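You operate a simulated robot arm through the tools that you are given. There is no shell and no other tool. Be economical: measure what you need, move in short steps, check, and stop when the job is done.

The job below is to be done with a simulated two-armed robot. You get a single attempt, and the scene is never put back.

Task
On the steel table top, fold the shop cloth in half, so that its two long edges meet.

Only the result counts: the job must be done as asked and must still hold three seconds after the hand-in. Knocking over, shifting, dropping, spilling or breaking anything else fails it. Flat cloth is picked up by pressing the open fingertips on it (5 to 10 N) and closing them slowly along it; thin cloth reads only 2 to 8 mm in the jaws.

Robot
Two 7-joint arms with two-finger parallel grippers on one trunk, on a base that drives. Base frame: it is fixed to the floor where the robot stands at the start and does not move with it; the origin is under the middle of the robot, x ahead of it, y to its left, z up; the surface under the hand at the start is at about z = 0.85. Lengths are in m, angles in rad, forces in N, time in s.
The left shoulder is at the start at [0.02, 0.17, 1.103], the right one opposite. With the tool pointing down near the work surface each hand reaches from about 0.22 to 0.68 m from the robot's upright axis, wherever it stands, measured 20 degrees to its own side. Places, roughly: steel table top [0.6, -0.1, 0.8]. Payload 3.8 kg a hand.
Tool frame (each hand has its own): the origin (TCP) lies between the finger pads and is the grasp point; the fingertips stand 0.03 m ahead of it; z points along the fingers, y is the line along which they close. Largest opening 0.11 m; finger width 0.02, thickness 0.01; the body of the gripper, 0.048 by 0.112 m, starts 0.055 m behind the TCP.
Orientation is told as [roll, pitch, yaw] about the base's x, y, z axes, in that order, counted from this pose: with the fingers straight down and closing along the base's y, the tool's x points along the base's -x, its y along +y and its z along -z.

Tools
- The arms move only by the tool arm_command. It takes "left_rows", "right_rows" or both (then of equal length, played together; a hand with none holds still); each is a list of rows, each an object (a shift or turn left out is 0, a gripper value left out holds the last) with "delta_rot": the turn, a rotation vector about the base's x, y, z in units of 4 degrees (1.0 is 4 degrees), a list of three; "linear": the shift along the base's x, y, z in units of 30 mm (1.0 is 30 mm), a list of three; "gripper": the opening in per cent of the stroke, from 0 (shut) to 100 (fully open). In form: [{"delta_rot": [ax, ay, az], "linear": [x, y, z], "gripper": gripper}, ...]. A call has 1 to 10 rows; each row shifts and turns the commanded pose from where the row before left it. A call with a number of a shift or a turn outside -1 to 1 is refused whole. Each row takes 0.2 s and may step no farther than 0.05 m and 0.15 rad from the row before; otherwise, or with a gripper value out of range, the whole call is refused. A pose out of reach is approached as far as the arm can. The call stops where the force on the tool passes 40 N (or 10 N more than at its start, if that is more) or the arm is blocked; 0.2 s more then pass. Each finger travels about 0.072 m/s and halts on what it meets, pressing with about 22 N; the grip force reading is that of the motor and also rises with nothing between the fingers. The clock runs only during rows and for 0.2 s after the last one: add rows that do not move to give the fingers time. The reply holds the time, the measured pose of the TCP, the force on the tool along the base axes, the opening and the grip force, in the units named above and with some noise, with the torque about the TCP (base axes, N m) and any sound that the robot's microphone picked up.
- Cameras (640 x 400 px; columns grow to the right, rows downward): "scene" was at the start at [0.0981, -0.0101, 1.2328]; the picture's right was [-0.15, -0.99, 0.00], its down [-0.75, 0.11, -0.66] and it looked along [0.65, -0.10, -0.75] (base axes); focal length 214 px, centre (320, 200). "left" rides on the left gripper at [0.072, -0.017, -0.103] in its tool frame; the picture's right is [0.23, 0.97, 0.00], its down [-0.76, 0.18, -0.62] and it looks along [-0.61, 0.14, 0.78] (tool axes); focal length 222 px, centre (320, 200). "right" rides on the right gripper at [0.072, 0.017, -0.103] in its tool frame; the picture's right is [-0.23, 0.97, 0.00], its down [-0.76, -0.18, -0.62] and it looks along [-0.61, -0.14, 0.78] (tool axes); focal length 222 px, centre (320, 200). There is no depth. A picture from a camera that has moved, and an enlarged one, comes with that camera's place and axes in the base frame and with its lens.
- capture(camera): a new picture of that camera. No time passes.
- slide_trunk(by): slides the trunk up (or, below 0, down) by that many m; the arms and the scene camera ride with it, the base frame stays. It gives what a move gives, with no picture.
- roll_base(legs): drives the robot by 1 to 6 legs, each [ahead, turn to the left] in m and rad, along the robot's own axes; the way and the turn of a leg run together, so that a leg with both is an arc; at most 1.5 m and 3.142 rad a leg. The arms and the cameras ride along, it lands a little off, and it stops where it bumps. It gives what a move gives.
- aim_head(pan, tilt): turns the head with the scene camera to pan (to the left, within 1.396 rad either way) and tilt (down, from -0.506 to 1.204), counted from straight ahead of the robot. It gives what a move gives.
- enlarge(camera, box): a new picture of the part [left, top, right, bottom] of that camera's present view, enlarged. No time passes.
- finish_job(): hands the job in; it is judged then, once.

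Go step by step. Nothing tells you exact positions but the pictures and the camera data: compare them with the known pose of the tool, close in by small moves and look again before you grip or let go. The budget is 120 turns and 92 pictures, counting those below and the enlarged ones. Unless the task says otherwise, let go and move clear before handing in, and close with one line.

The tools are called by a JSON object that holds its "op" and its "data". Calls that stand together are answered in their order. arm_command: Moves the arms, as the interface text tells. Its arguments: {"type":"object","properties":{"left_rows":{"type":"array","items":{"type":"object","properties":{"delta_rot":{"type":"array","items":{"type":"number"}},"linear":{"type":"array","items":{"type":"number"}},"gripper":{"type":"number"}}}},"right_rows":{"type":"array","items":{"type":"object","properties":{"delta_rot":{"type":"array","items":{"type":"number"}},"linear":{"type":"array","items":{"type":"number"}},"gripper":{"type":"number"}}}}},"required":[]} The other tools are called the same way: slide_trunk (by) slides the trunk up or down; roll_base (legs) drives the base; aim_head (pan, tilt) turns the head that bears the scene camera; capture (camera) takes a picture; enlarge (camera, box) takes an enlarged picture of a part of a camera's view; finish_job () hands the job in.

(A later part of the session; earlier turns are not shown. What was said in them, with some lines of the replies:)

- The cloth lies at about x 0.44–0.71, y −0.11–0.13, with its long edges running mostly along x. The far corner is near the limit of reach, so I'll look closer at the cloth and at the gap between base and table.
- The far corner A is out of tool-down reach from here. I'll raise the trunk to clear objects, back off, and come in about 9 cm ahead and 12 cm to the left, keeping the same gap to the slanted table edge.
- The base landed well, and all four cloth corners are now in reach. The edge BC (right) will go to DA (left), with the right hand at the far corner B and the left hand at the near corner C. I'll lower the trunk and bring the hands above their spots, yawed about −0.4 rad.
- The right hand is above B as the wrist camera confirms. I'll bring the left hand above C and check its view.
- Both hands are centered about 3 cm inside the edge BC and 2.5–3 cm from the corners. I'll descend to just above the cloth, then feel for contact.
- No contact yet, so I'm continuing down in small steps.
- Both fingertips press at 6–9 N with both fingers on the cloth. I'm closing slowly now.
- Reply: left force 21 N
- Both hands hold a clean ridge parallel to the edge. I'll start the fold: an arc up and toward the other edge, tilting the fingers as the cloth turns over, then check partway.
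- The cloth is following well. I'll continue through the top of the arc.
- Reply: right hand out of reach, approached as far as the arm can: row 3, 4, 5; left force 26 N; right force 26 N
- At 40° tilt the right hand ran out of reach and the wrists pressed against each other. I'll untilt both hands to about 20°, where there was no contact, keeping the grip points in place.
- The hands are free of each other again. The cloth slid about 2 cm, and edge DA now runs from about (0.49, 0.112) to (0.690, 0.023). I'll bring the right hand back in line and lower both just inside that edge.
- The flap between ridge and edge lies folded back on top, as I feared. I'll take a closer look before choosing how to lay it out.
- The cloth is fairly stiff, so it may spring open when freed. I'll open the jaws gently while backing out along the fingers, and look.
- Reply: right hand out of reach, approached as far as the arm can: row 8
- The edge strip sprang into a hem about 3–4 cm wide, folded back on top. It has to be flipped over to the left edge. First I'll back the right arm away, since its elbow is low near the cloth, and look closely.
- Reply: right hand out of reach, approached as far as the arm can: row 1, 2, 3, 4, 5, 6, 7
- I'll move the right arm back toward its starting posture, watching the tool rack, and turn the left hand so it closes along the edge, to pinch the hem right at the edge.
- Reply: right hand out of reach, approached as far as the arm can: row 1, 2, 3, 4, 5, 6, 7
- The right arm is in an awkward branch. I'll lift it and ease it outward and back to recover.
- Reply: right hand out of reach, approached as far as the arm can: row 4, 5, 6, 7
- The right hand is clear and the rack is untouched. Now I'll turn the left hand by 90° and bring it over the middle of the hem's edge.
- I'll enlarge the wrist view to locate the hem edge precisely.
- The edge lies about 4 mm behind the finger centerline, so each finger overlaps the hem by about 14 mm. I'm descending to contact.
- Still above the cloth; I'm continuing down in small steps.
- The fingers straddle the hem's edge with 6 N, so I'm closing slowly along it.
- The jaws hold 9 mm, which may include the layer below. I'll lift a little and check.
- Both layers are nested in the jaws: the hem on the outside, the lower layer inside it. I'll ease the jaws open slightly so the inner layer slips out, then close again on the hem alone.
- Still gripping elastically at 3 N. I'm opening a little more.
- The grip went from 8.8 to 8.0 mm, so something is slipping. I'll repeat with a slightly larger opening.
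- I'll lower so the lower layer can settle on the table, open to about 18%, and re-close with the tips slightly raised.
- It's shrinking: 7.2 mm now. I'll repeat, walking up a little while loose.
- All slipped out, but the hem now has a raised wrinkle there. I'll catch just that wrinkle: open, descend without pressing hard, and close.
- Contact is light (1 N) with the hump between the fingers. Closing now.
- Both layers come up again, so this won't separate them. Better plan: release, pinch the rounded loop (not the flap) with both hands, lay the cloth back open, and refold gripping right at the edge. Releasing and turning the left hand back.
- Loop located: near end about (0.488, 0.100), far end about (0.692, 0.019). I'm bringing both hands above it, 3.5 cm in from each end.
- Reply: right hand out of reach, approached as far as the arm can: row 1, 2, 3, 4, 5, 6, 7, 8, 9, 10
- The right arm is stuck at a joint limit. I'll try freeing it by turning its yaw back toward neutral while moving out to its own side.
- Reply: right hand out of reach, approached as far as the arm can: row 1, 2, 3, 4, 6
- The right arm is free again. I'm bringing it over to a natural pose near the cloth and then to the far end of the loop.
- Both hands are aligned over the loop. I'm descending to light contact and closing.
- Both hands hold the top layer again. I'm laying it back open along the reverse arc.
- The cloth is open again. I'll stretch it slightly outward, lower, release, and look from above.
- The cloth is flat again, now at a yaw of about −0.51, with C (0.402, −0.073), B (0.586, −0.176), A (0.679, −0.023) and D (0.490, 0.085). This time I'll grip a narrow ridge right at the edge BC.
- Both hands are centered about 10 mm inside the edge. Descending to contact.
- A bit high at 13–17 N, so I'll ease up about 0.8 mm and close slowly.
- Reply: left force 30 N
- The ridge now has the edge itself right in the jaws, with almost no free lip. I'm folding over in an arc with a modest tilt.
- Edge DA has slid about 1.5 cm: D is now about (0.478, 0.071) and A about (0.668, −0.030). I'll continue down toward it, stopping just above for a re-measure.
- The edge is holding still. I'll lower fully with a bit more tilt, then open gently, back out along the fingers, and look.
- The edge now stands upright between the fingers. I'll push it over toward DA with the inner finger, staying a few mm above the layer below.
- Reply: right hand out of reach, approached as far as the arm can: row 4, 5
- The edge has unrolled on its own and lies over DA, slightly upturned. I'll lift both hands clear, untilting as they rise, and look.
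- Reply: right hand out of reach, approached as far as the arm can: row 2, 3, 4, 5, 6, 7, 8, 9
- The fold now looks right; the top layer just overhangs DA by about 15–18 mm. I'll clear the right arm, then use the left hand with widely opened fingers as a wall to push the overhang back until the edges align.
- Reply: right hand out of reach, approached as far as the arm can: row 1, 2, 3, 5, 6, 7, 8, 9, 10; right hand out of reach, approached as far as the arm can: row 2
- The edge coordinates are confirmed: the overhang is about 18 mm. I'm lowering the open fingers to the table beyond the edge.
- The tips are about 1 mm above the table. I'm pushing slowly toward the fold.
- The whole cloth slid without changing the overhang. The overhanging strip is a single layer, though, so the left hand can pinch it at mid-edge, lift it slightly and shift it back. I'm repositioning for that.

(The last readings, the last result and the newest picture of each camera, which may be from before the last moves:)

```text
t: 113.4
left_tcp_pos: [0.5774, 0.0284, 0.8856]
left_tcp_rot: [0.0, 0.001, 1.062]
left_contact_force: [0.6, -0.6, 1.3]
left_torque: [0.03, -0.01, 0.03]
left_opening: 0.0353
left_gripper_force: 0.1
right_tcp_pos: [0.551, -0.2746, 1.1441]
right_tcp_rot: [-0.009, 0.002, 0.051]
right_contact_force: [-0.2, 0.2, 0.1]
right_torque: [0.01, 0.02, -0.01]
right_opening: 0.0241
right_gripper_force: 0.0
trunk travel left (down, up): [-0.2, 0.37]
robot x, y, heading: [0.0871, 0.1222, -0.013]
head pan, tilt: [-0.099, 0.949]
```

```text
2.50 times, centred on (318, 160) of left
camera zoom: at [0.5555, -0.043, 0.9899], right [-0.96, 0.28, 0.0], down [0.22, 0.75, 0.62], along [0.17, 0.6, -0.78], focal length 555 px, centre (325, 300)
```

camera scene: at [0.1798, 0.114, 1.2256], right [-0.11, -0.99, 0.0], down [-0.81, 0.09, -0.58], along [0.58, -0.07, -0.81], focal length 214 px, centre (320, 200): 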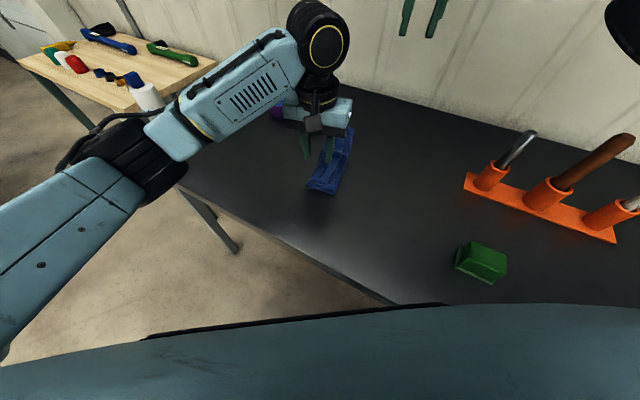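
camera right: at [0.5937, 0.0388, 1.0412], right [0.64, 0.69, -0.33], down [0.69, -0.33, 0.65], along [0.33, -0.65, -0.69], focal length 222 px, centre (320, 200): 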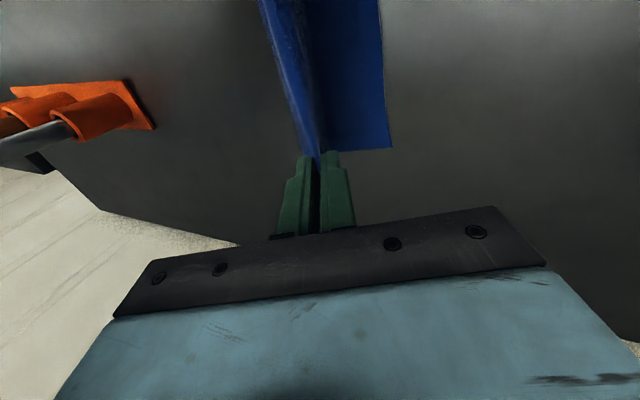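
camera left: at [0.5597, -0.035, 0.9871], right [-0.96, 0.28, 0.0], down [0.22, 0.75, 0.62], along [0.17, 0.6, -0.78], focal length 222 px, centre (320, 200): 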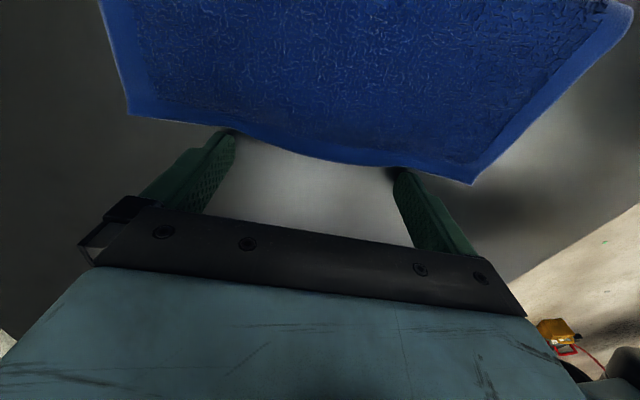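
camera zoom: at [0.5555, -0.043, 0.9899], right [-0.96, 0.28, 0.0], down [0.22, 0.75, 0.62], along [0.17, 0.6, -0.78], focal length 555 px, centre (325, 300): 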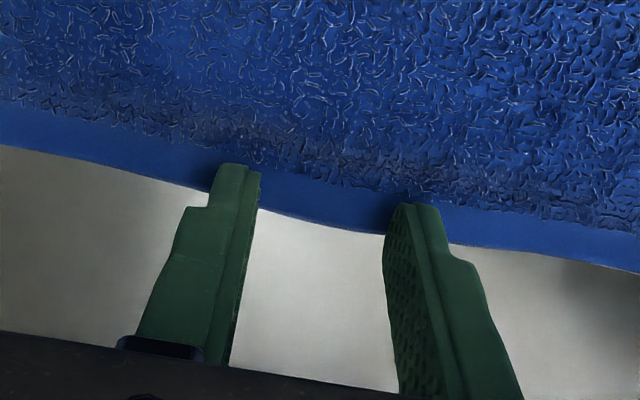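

Light contact, with the fingers overlapping the strip. I'll press slightly and close.

{"op": "arm_command", "data": {"left_rows": [{"linear": [0, 0, -0.09]}, {}]}}

{"op": "arm_command", "data": {"left_rows": [{"gripper": 28}, {"gripper": 25}, {"gripper": 22}, {"gripper": 19}, {"gripper": 16}, {"gripper": 12}, {"gripper": 8}, {"gripper": 4}, {"gripper": 0}, {}]}}

{"op": "arm_command", "data": {"left_rows": [{"linear": [0, 0, 0.4]}, {"linear": [0, 0, 0.4]}, {}]}}

{"op": "capture", "data": {"camera": "left"}}

{"op": "enlarge", "data": {"camera": "scene", "box": [270, 110, 398, 210]}}

```text
t: 114.0
left_tcp_pos: [0.5766, 0.0291, 0.8836]
left_tcp_rot: [-0.002, 0.0, 1.062]
left_contact_force: [0.4, -0.5, 7.0]
left_torque: [-0.05, -0.03, 0.01]
left_opening: 0.0351
left_gripper_force: 0.1
right_tcp_pos: [0.5506, -0.2746, 1.1446]
right_tcp_rot: [-0.007, 0.0, 0.052]
right_contact_force: [-0.5, -0.9, 0.3]
right_torque: [-0.02, 0.01, -0.01]
right_opening: 0.0241
right_gripper_force: 0.0
trunk travel left (down, up): [-0.2, 0.37]
robot x, y, heading: [0.084, 0.121, -0.014]
head pan, tilt: [-0.099, 0.949]
```

```text
t: 116.2
left_tcp_pos: [0.5759, 0.0303, 0.8835]
left_tcp_rot: [-0.001, -0.001, 1.06]
left_contact_force: [-1.0, 0.4, 12.6]
left_torque: [-0.03, 0.03, 0.01]
left_opening: 0.0058
left_gripper_force: 22.1
right_tcp_pos: [0.551, -0.2745, 1.1457]
right_tcp_rot: [-0.008, 0.003, 0.053]
right_contact_force: [-1.0, -0.5, -0.1]
right_torque: [0.02, -0.01, -0.03]
right_opening: 0.0241
right_gripper_force: 0.0
trunk travel left (down, up): [-0.2, 0.37]
robot x, y, heading: [0.0805, 0.1215, -0.016]
head pan, tilt: [-0.099, 0.949]
```

```text
t: 117.0
left_tcp_pos: [0.5755, 0.0303, 0.9062]
left_tcp_rot: [0.001, 0.0, 1.064]
left_contact_force: [0.4, 0.7, -0.2]
left_torque: [0.01, -0.02, -0.01]
left_opening: 0.0052
left_gripper_force: 21.6
right_tcp_pos: [0.5505, -0.2751, 1.1451]
right_tcp_rot: [-0.007, 0.003, 0.052]
right_contact_force: [0.2, -0.3, 0.0]
right_torque: [-0.01, 0.0, 0.01]
right_opening: 0.0241
right_gripper_force: 0.0
trunk travel left (down, up): [-0.2, 0.37]
robot x, y, heading: [0.0852, 0.1247, -0.01]
head pan, tilt: [-0.099, 0.949]
```

```text
9 pictures are left
camera left: at [0.5553, -0.0419, 1.0105], right [-0.96, 0.28, 0.0], down [0.22, 0.75, 0.62], along [0.17, 0.6, -0.78], focal length 222 px, centre (320, 200)
```

left: 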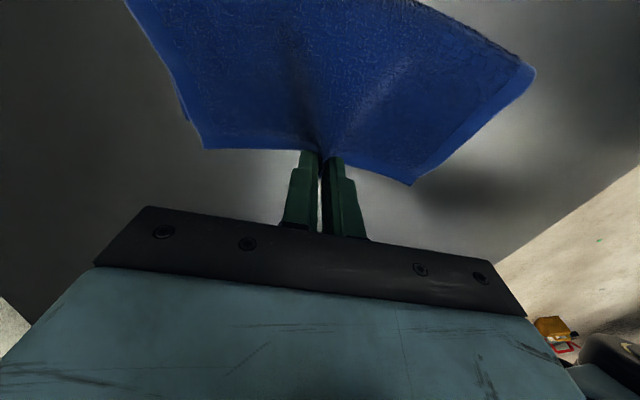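

```text
4.00 times, centred on (334, 160) of scene
camera zoom: at [0.1794, 0.1135, 1.2256], right [-0.11, -0.99, 0.0], down [-0.81, 0.09, -0.58], along [0.58, -0.07, -0.81], focal length 858 px, centre (264, 360)
```

zoom: 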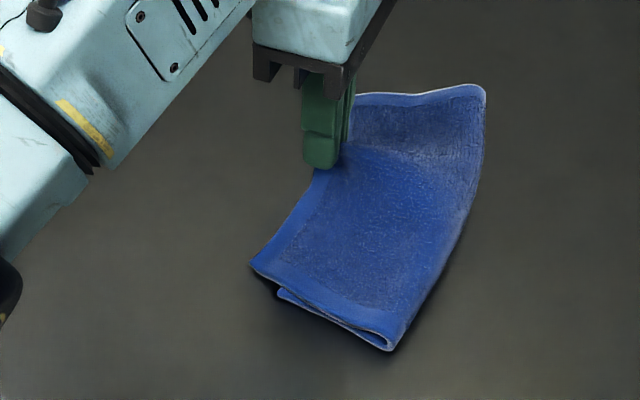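

A single layer is held. I'll lift a bit more, shift back about 24 mm and lower, then check before letting go.

{"op": "arm_command", "data": {"left_rows": [{"linear": [0, 0, 0.6]}, {"linear": [-0.05, -0.09, 0.5]}, {"linear": [-0.13, -0.233, 0]}, {"linear": [-0.13, -0.233, 0]}, {"linear": [-0.08, -0.145, -0.4]}, {"linear": [0, 0, -0.5]}, {"linear": [0, 0, -0.5]}, {"linear": [0, 0, -0.3]}, {}]}}

{"op": "enlarge", "data": {"camera": "scene", "box": [270, 110, 398, 210]}}

```text
t: 119.0
left_tcp_pos: [0.5643, 0.0089, 0.8899]
left_tcp_rot: [0.002, 0.001, 1.061]
left_contact_force: [-0.6, 0.8, 4.8]
left_torque: [-0.01, -0.01, 0.02]
left_opening: 0.0053
left_gripper_force: 21.8
right_tcp_pos: [0.5511, -0.2755, 1.1443]
right_tcp_rot: [-0.005, 0.0, 0.053]
right_contact_force: [-0.9, 0.2, 0.4]
right_torque: [0.04, 0.0, 0.0]
right_opening: 0.0239
right_gripper_force: 0.0
trunk travel left (down, up): [-0.2, 0.37]
robot x, y, heading: [0.085, 0.1187, -0.016]
head pan, tilt: [-0.099, 0.949]
```

```text
4.00 times, centred on (334, 160) of scene
camera zoom: at [0.1792, 0.1136, 1.2257], right [-0.11, -0.99, 0.0], down [-0.81, 0.09, -0.58], along [0.58, -0.07, -0.81], focal length 858 px, centre (264, 360)
```

zoom: 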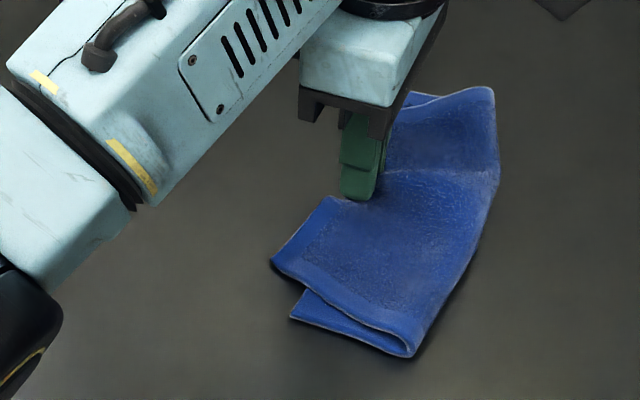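

The mid is shifted back. I'll release and let the gathered edge spread out, then lift clear and look.

{"op": "arm_command", "data": {"left_rows": [{"gripper": 10}, {"gripper": 20}, {"gripper": 32}, {}, {"linear": [0, 0, 0.6]}, {"linear": [0.1, 0.4, 0.8]}, {"linear": [0.1, 0.6, 0.4]}, {"linear": [0, 0.9, 0]}, {"linear": [0, 0.9, 0]}, {}]}}

{"op": "enlarge", "data": {"camera": "scene", "box": [270, 110, 398, 210]}}

```text
t: 121.2
left_tcp_pos: [0.5722, 0.0928, 0.9425]
left_tcp_rot: [0.001, -0.001, 1.061]
left_contact_force: [-0.5, 0.3, 0.3]
left_torque: [0.02, 0.0, -0.01]
left_opening: 0.0352
left_gripper_force: 0.1
right_tcp_pos: [0.5514, -0.2757, 1.1445]
right_tcp_rot: [-0.008, 0.001, 0.05]
right_contact_force: [0.2, 0.4, 0.7]
right_torque: [0.0, -0.01, 0.04]
right_opening: 0.0243
right_gripper_force: 0.0
trunk travel left (down, up): [-0.2, 0.37]
robot x, y, heading: [0.0859, 0.122, -0.012]
head pan, tilt: [-0.099, 0.949]
```

```text
4.00 times, centred on (334, 160) of scene
camera zoom: at [0.1794, 0.1133, 1.2256], right [-0.11, -0.99, 0.0], down [-0.81, 0.09, -0.58], along [0.58, -0.07, -0.81], focal length 858 px, centre (264, 360)
```

zoom: 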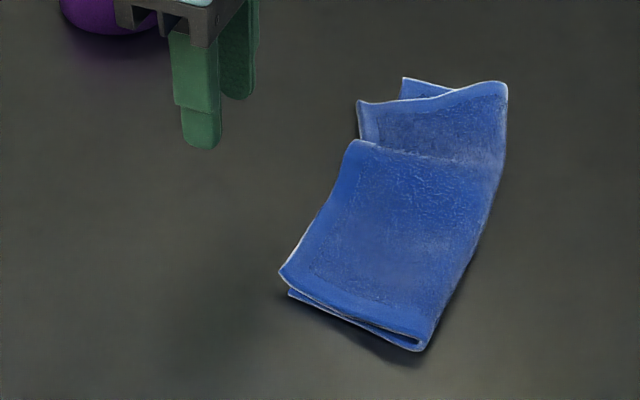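

A pleat is left at mid-edge: the near corner is good (within 1 cm), but the far top corner is pulled in by about 4 cm. I'll clear the left arm and use the right hand to take the far corner and pull it out to meet A.

{"op": "arm_command", "data": {"left_rows": [{"linear": [-0.2, 0.7, 0.5]}, {"linear": [-0.3, 0.9, 0.3]}, {"linear": [-0.3, 0.9, 0.3]}, {"linear": [-0.3, 0.9, 0.3]}, {"linear": [-0.3, 0.9, 0.2]}, {"linear": [-0.3, 0.9, 0]}]}}

{"op": "arm_command", "data": {"right_rows": [{"linear": [0.253, 0.877, -0.68], "delta_rot": [0, 0, -0.27], "gripper": 20}, {"linear": [0.253, 0.877, -0.68], "delta_rot": [0, 0, -0.27]}, {"linear": [0.253, 0.877, -0.68], "delta_rot": [0, 0, -0.27]}, {"linear": [0.253, 0.877, -0.68], "delta_rot": [0, 0, -0.27]}, {"linear": [0.253, 0.877, -0.68], "delta_rot": [0, 0, -0.27]}, {"linear": [0.253, 0.877, -0.68], "delta_rot": [0, 0, -0.27]}, {"linear": [0.253, 0.877, -0.68], "delta_rot": [0, 0, -0.27]}, {"linear": [0.253, 0.877, -0.68], "delta_rot": [0, 0, -0.27]}, {"linear": [0.253, 0.877, -0.68], "delta_rot": [0, 0, -0.27]}, {"linear": [0.253, 0.877, -0.68], "delta_rot": [0, 0, -0.27]}]}}

{"op": "capture", "data": {"camera": "right"}}

```text
t: 122.6
left_tcp_pos: [0.5173, 0.2492, 0.9919]
left_tcp_rot: [0.0, 0.0, 1.062]
left_contact_force: [0.1, 1.0, -0.8]
left_torque: [-0.03, -0.03, 0.03]
left_opening: 0.0353
left_gripper_force: 0.0
right_tcp_pos: [0.5514, -0.2752, 1.1438]
right_tcp_rot: [-0.008, 0.001, 0.054]
right_contact_force: [0.0, -0.1, 0.7]
right_torque: [-0.06, 0.01, -0.01]
right_opening: 0.0242
right_gripper_force: 0.1
trunk travel left (down, up): [-0.2, 0.37]
robot x, y, heading: [0.0912, 0.1198, -0.016]
head pan, tilt: [-0.099, 0.949]
```

```text
t: 124.8
left_tcp_pos: [0.5179, 0.2501, 0.9905]
left_tcp_rot: [0.0, 0.0, 1.061]
left_contact_force: [0.1, 0.9, -0.5]
left_torque: [0.0, 0.04, -0.01]
left_opening: 0.0351
left_gripper_force: 0.0
right_tcp_pos: [0.6244, -0.0127, 0.9396]
right_tcp_rot: [-0.008, 0.003, -0.137]
right_contact_force: [0.1, -0.5, 0.3]
right_torque: [0.04, 0.04, -0.03]
right_opening: 0.0222
right_gripper_force: 0.0
trunk travel left (down, up): [-0.2, 0.37]
robot x, y, heading: [0.0868, 0.118, -0.013]
head pan, tilt: [-0.099, 0.949]
```

```text
5 pictures are left
camera right: at [0.5547, 0.0163, 1.0422], right [0.36, 0.93, -0.01], down [0.73, -0.28, 0.62], along [0.58, -0.23, -0.78], focal length 222 px, centre (320, 200)
```

right: 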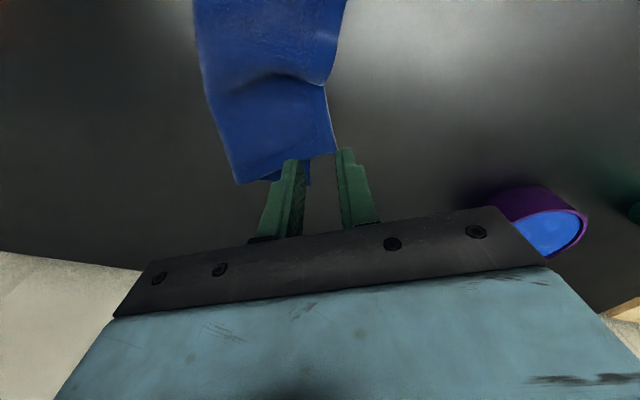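

The far top corner is at about (0.642, −0.004). I'll fine-align and descend to light contact on its edge.

{"op": "arm_command", "data": {"right_rows": [{"linear": [-0.117, 0.16, -0.5]}, {"linear": [0, 0, -0.6]}, {"linear": [0, 0, -0.6]}, {"linear": [0, 0, -0.1]}, {}]}}

{"op": "arm_command", "data": {"right_rows": [{"linear": [0, 0, -0.06]}, {}]}}

```text
t: 126.0
left_tcp_pos: [0.5177, 0.2496, 0.9919]
left_tcp_rot: [0.0, -0.001, 1.059]
left_contact_force: [-0.4, 0.1, -0.1]
left_torque: [0.0, -0.03, 0.0]
left_opening: 0.0354
left_gripper_force: 0.1
right_tcp_pos: [0.6217, -0.0069, 0.8862]
right_tcp_rot: [-0.005, 0.0, -0.136]
right_contact_force: [0.0, 0.6, 5.7]
right_torque: [-0.09, 0.01, -0.05]
right_opening: 0.0221
right_gripper_force: 0.5
trunk travel left (down, up): [-0.2, 0.37]
robot x, y, heading: [0.0865, 0.1201, -0.019]
head pan, tilt: [-0.099, 0.949]
```

```text
t: 126.6
left_tcp_pos: [0.5185, 0.2491, 0.9906]
left_tcp_rot: [0.001, 0.0, 1.061]
left_contact_force: [0.6, 0.9, 0.0]
left_torque: [-0.01, 0.02, 0.01]
left_opening: 0.0351
left_gripper_force: 0.1
right_tcp_pos: [0.6224, -0.0073, 0.8852]
right_tcp_rot: [-0.008, 0.0, -0.138]
right_contact_force: [-0.9, -0.4, 12.8]
right_torque: [-0.23, 0.07, -0.02]
right_opening: 0.0221
right_gripper_force: 0.1
trunk travel left (down, up): [-0.2, 0.37]
robot x, y, heading: [0.0832, 0.1202, -0.017]
head pan, tilt: [-0.099, 0.949]
```

I'll ease up slightly, close slowly, and lift a little to see what I hold.

{"op": "arm_command", "data": {"right_rows": [{"linear": [0, 0, 0.06]}, {"gripper": 17}, {"gripper": 14.5}, {"gripper": 12}, {"gripper": 9.5}, {"gripper": 7}, {"gripper": 4}, {"gripper": 0}, {}, {}]}}

{"op": "arm_command", "data": {"right_rows": [{"linear": [0, 0, 0.4]}, {"linear": [0, 0, 0.4]}, {}]}}

{"op": "capture", "data": {"camera": "right"}}

```text
t: 128.8
left_tcp_pos: [0.5177, 0.2483, 0.9911]
left_tcp_rot: [0.0, 0.0, 1.063]
left_contact_force: [0.4, 0.0, 0.6]
left_torque: [0.0, 0.02, 0.0]
left_opening: 0.0349
left_gripper_force: 0.0
right_tcp_pos: [0.622, -0.0084, 0.8847]
right_tcp_rot: [-0.007, 0.001, -0.138]
right_contact_force: [-0.4, -1.7, 10.4]
right_torque: [-0.09, 0.03, 0.03]
right_opening: 0.0036
right_gripper_force: 22.4
trunk travel left (down, up): [-0.2, 0.37]
robot x, y, heading: [0.0864, 0.1231, -0.014]
head pan, tilt: [-0.099, 0.949]
```

```text
t: 129.6
left_tcp_pos: [0.5185, 0.2492, 0.9912]
left_tcp_rot: [0.001, -0.002, 1.061]
left_contact_force: [0.2, -0.9, 0.6]
left_torque: [0.0, -0.06, -0.03]
left_opening: 0.035
left_gripper_force: 0.1
right_tcp_pos: [0.6219, -0.0073, 0.9085]
right_tcp_rot: [-0.006, 0.004, -0.138]
right_contact_force: [0.3, 0.9, 1.1]
right_torque: [0.0, 0.01, -0.02]
right_opening: 0.0027
right_gripper_force: 22.0
trunk travel left (down, up): [-0.2, 0.37]
robot x, y, heading: [0.0868, 0.1204, -0.014]
head pan, tilt: [-0.099, 0.949]
```

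```text
4 pictures are left
camera right: at [0.5522, 0.0198, 1.0126], right [0.36, 0.93, -0.01], down [0.73, -0.28, 0.62], along [0.58, -0.23, -0.78], focal length 222 px, centre (320, 200)
```

right: 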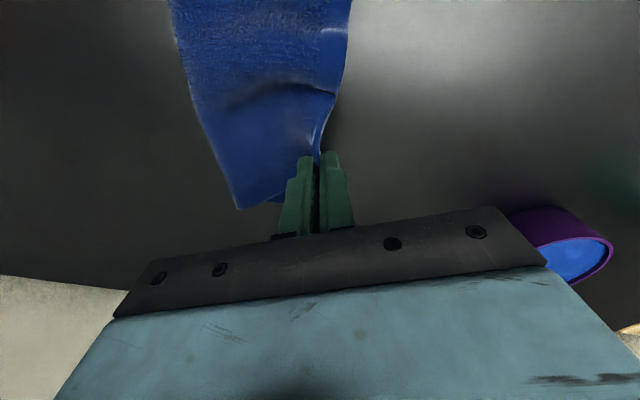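

I have a single layer at the corner. Pulling it out toward A while turning it back in line.

{"op": "arm_command", "data": {"right_rows": [{"linear": [0.2, -0.19, 0.1], "delta_rot": [0, 0, -0.88]}, {"linear": [0.2, -0.19, 0.1], "delta_rot": [0, 0, -0.88]}, {"linear": [0.2, -0.19, 0], "delta_rot": [0, 0, -0.88]}, {"linear": [0.2, -0.19, 0], "delta_rot": [0, 0, -0.88]}, {"linear": [0.2, -0.19, 0], "delta_rot": [0, 0, -0.88]}, {"linear": [0.2, -0.19, 0], "delta_rot": [0, 0, -0.88]}, {"linear": [0.1, -0.056, -0.2]}, {"linear": [0, 0, -0.2]}, {}]}}

{"op": "enlarge", "data": {"camera": "scene", "box": [270, 110, 398, 210]}}

```text
t: 131.6
left_tcp_pos: [0.5167, 0.249, 0.9896]
left_tcp_rot: [0.0, 0.0, 1.06]
left_contact_force: [-0.2, 0.1, 0.1]
left_torque: [0.03, -0.02, 0.0]
left_opening: 0.0354
left_gripper_force: 0.1
right_tcp_pos: [0.6615, -0.0445, 0.9044]
right_tcp_rot: [-0.006, 0.001, -0.507]
right_contact_force: [-0.4, 0.5, 0.2]
right_torque: [-0.02, -0.01, 0.04]
right_opening: 0.0027
right_gripper_force: 22.2
trunk travel left (down, up): [-0.2, 0.37]
robot x, y, heading: [0.0853, 0.1198, -0.012]
head pan, tilt: [-0.099, 0.949]
```

```text
4.00 times, centred on (334, 160) of scene
camera zoom: at [0.1794, 0.1135, 1.2256], right [-0.11, -0.99, 0.0], down [-0.81, 0.09, -0.58], along [0.58, -0.07, -0.81], focal length 858 px, centre (264, 360)
```

zoom: 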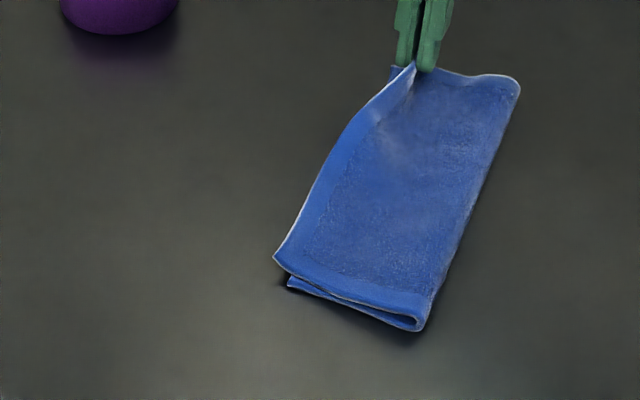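

The pleat is gone and the edges nearly coincide: the far end is about 1 cm inside, the near end about 1.4 cm outside. I'll nudge the far corner out about 9 mm while lowering, then release and lift straight up.

{"op": "arm_command", "data": {"right_rows": [{"linear": [-0.02, 0.17, -0.25]}, {"linear": [-0.01, 0.16, -0.25]}, {}, {"gripper": 6}, {"gripper": 12}, {"gripper": 20}, {}, {"linear": [0, 0, 0.5]}, {"linear": [0, 0, 0.9]}, {}]}}

{"op": "enlarge", "data": {"camera": "scene", "box": [270, 110, 398, 210]}}

```text
t: 133.8
left_tcp_pos: [0.5184, 0.2482, 0.9914]
left_tcp_rot: [0.002, 0.0, 1.063]
left_contact_force: [0.4, 0.1, 0.0]
left_torque: [-0.03, 0.01, 0.03]
left_opening: 0.0352
left_gripper_force: 0.1
right_tcp_pos: [0.6593, -0.0341, 0.9315]
right_tcp_rot: [-0.007, 0.002, -0.504]
right_contact_force: [0.3, -0.3, -0.1]
right_torque: [-0.01, 0.0, -0.01]
right_opening: 0.022
right_gripper_force: 0.0
trunk travel left (down, up): [-0.2, 0.37]
robot x, y, heading: [0.0872, 0.1178, -0.013]
head pan, tilt: [-0.099, 0.949]
```

```text
4.00 times, centred on (334, 160) of scene
camera zoom: at [0.1795, 0.1135, 1.2256], right [-0.11, -0.99, 0.0], down [-0.81, 0.09, -0.58], along [0.58, -0.07, -0.81], focal length 858 px, centre (264, 360)
```

zoom: 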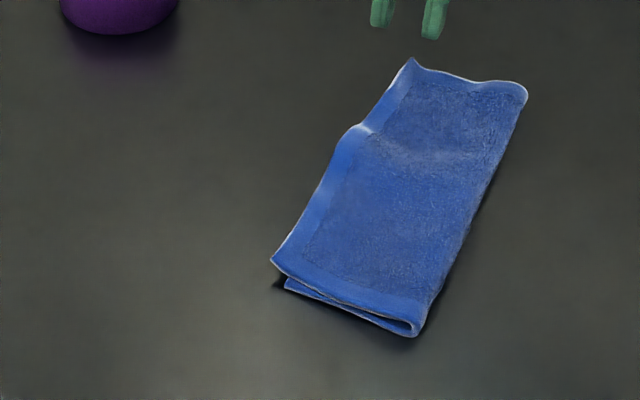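

The cloth is folded in half with the long edges together to within about a centimetre, and nothing else was moved. I'll raise the right hand well clear.

{"op": "arm_command", "data": {"right_rows": [{"linear": [0, -0.2, 0.8]}, {"linear": [0, -0.2, 0.8]}, {"linear": [-0.1, -0.3, 0.8]}, {}, {}]}}

{"op": "capture", "data": {"camera": "scene"}}

```text
t: 135.0
left_tcp_pos: [0.518, 0.2479, 0.9911]
left_tcp_rot: [0.0, -0.001, 1.061]
left_contact_force: [0.1, 0.7, 0.0]
left_torque: [0.02, 0.0, 0.0]
left_opening: 0.0353
left_gripper_force: 0.0
right_tcp_pos: [0.6568, -0.0571, 1.0039]
right_tcp_rot: [-0.007, 0.002, -0.507]
right_contact_force: [-0.1, -0.2, 0.3]
right_torque: [0.04, -0.01, 0.0]
right_opening: 0.0221
right_gripper_force: 0.0
trunk travel left (down, up): [-0.2, 0.37]
robot x, y, heading: [0.0904, 0.1214, -0.011]
head pan, tilt: [-0.099, 0.949]
```

```text
1 pictures are left
camera scene: at [0.1794, 0.1135, 1.2256], right [-0.11, -0.99, 0.0], down [-0.81, 0.09, -0.58], along [0.58, -0.07, -0.81], focal length 214 px, centre (320, 200)
```

scene: 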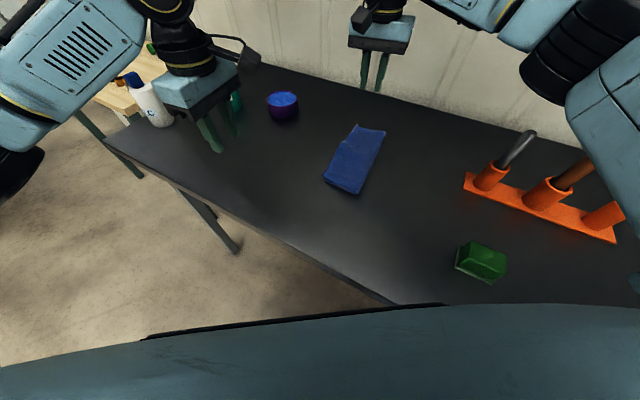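

The cloth lies folded in half, both hands are clear, and everything else stands where it was. Handing in.

{"op": "finish_job", "data": {}}

```text
The job is handed in.
```

I folded the shop cloth in half on the steel table, and its two long edges meet to within about 1.3 cm at the near corner. The bottom edge is hidden at the far corner, so I couldn't measure the gap there. A small wrinkle remains midway along the edge, both hands are clear, and nothing else was moved.
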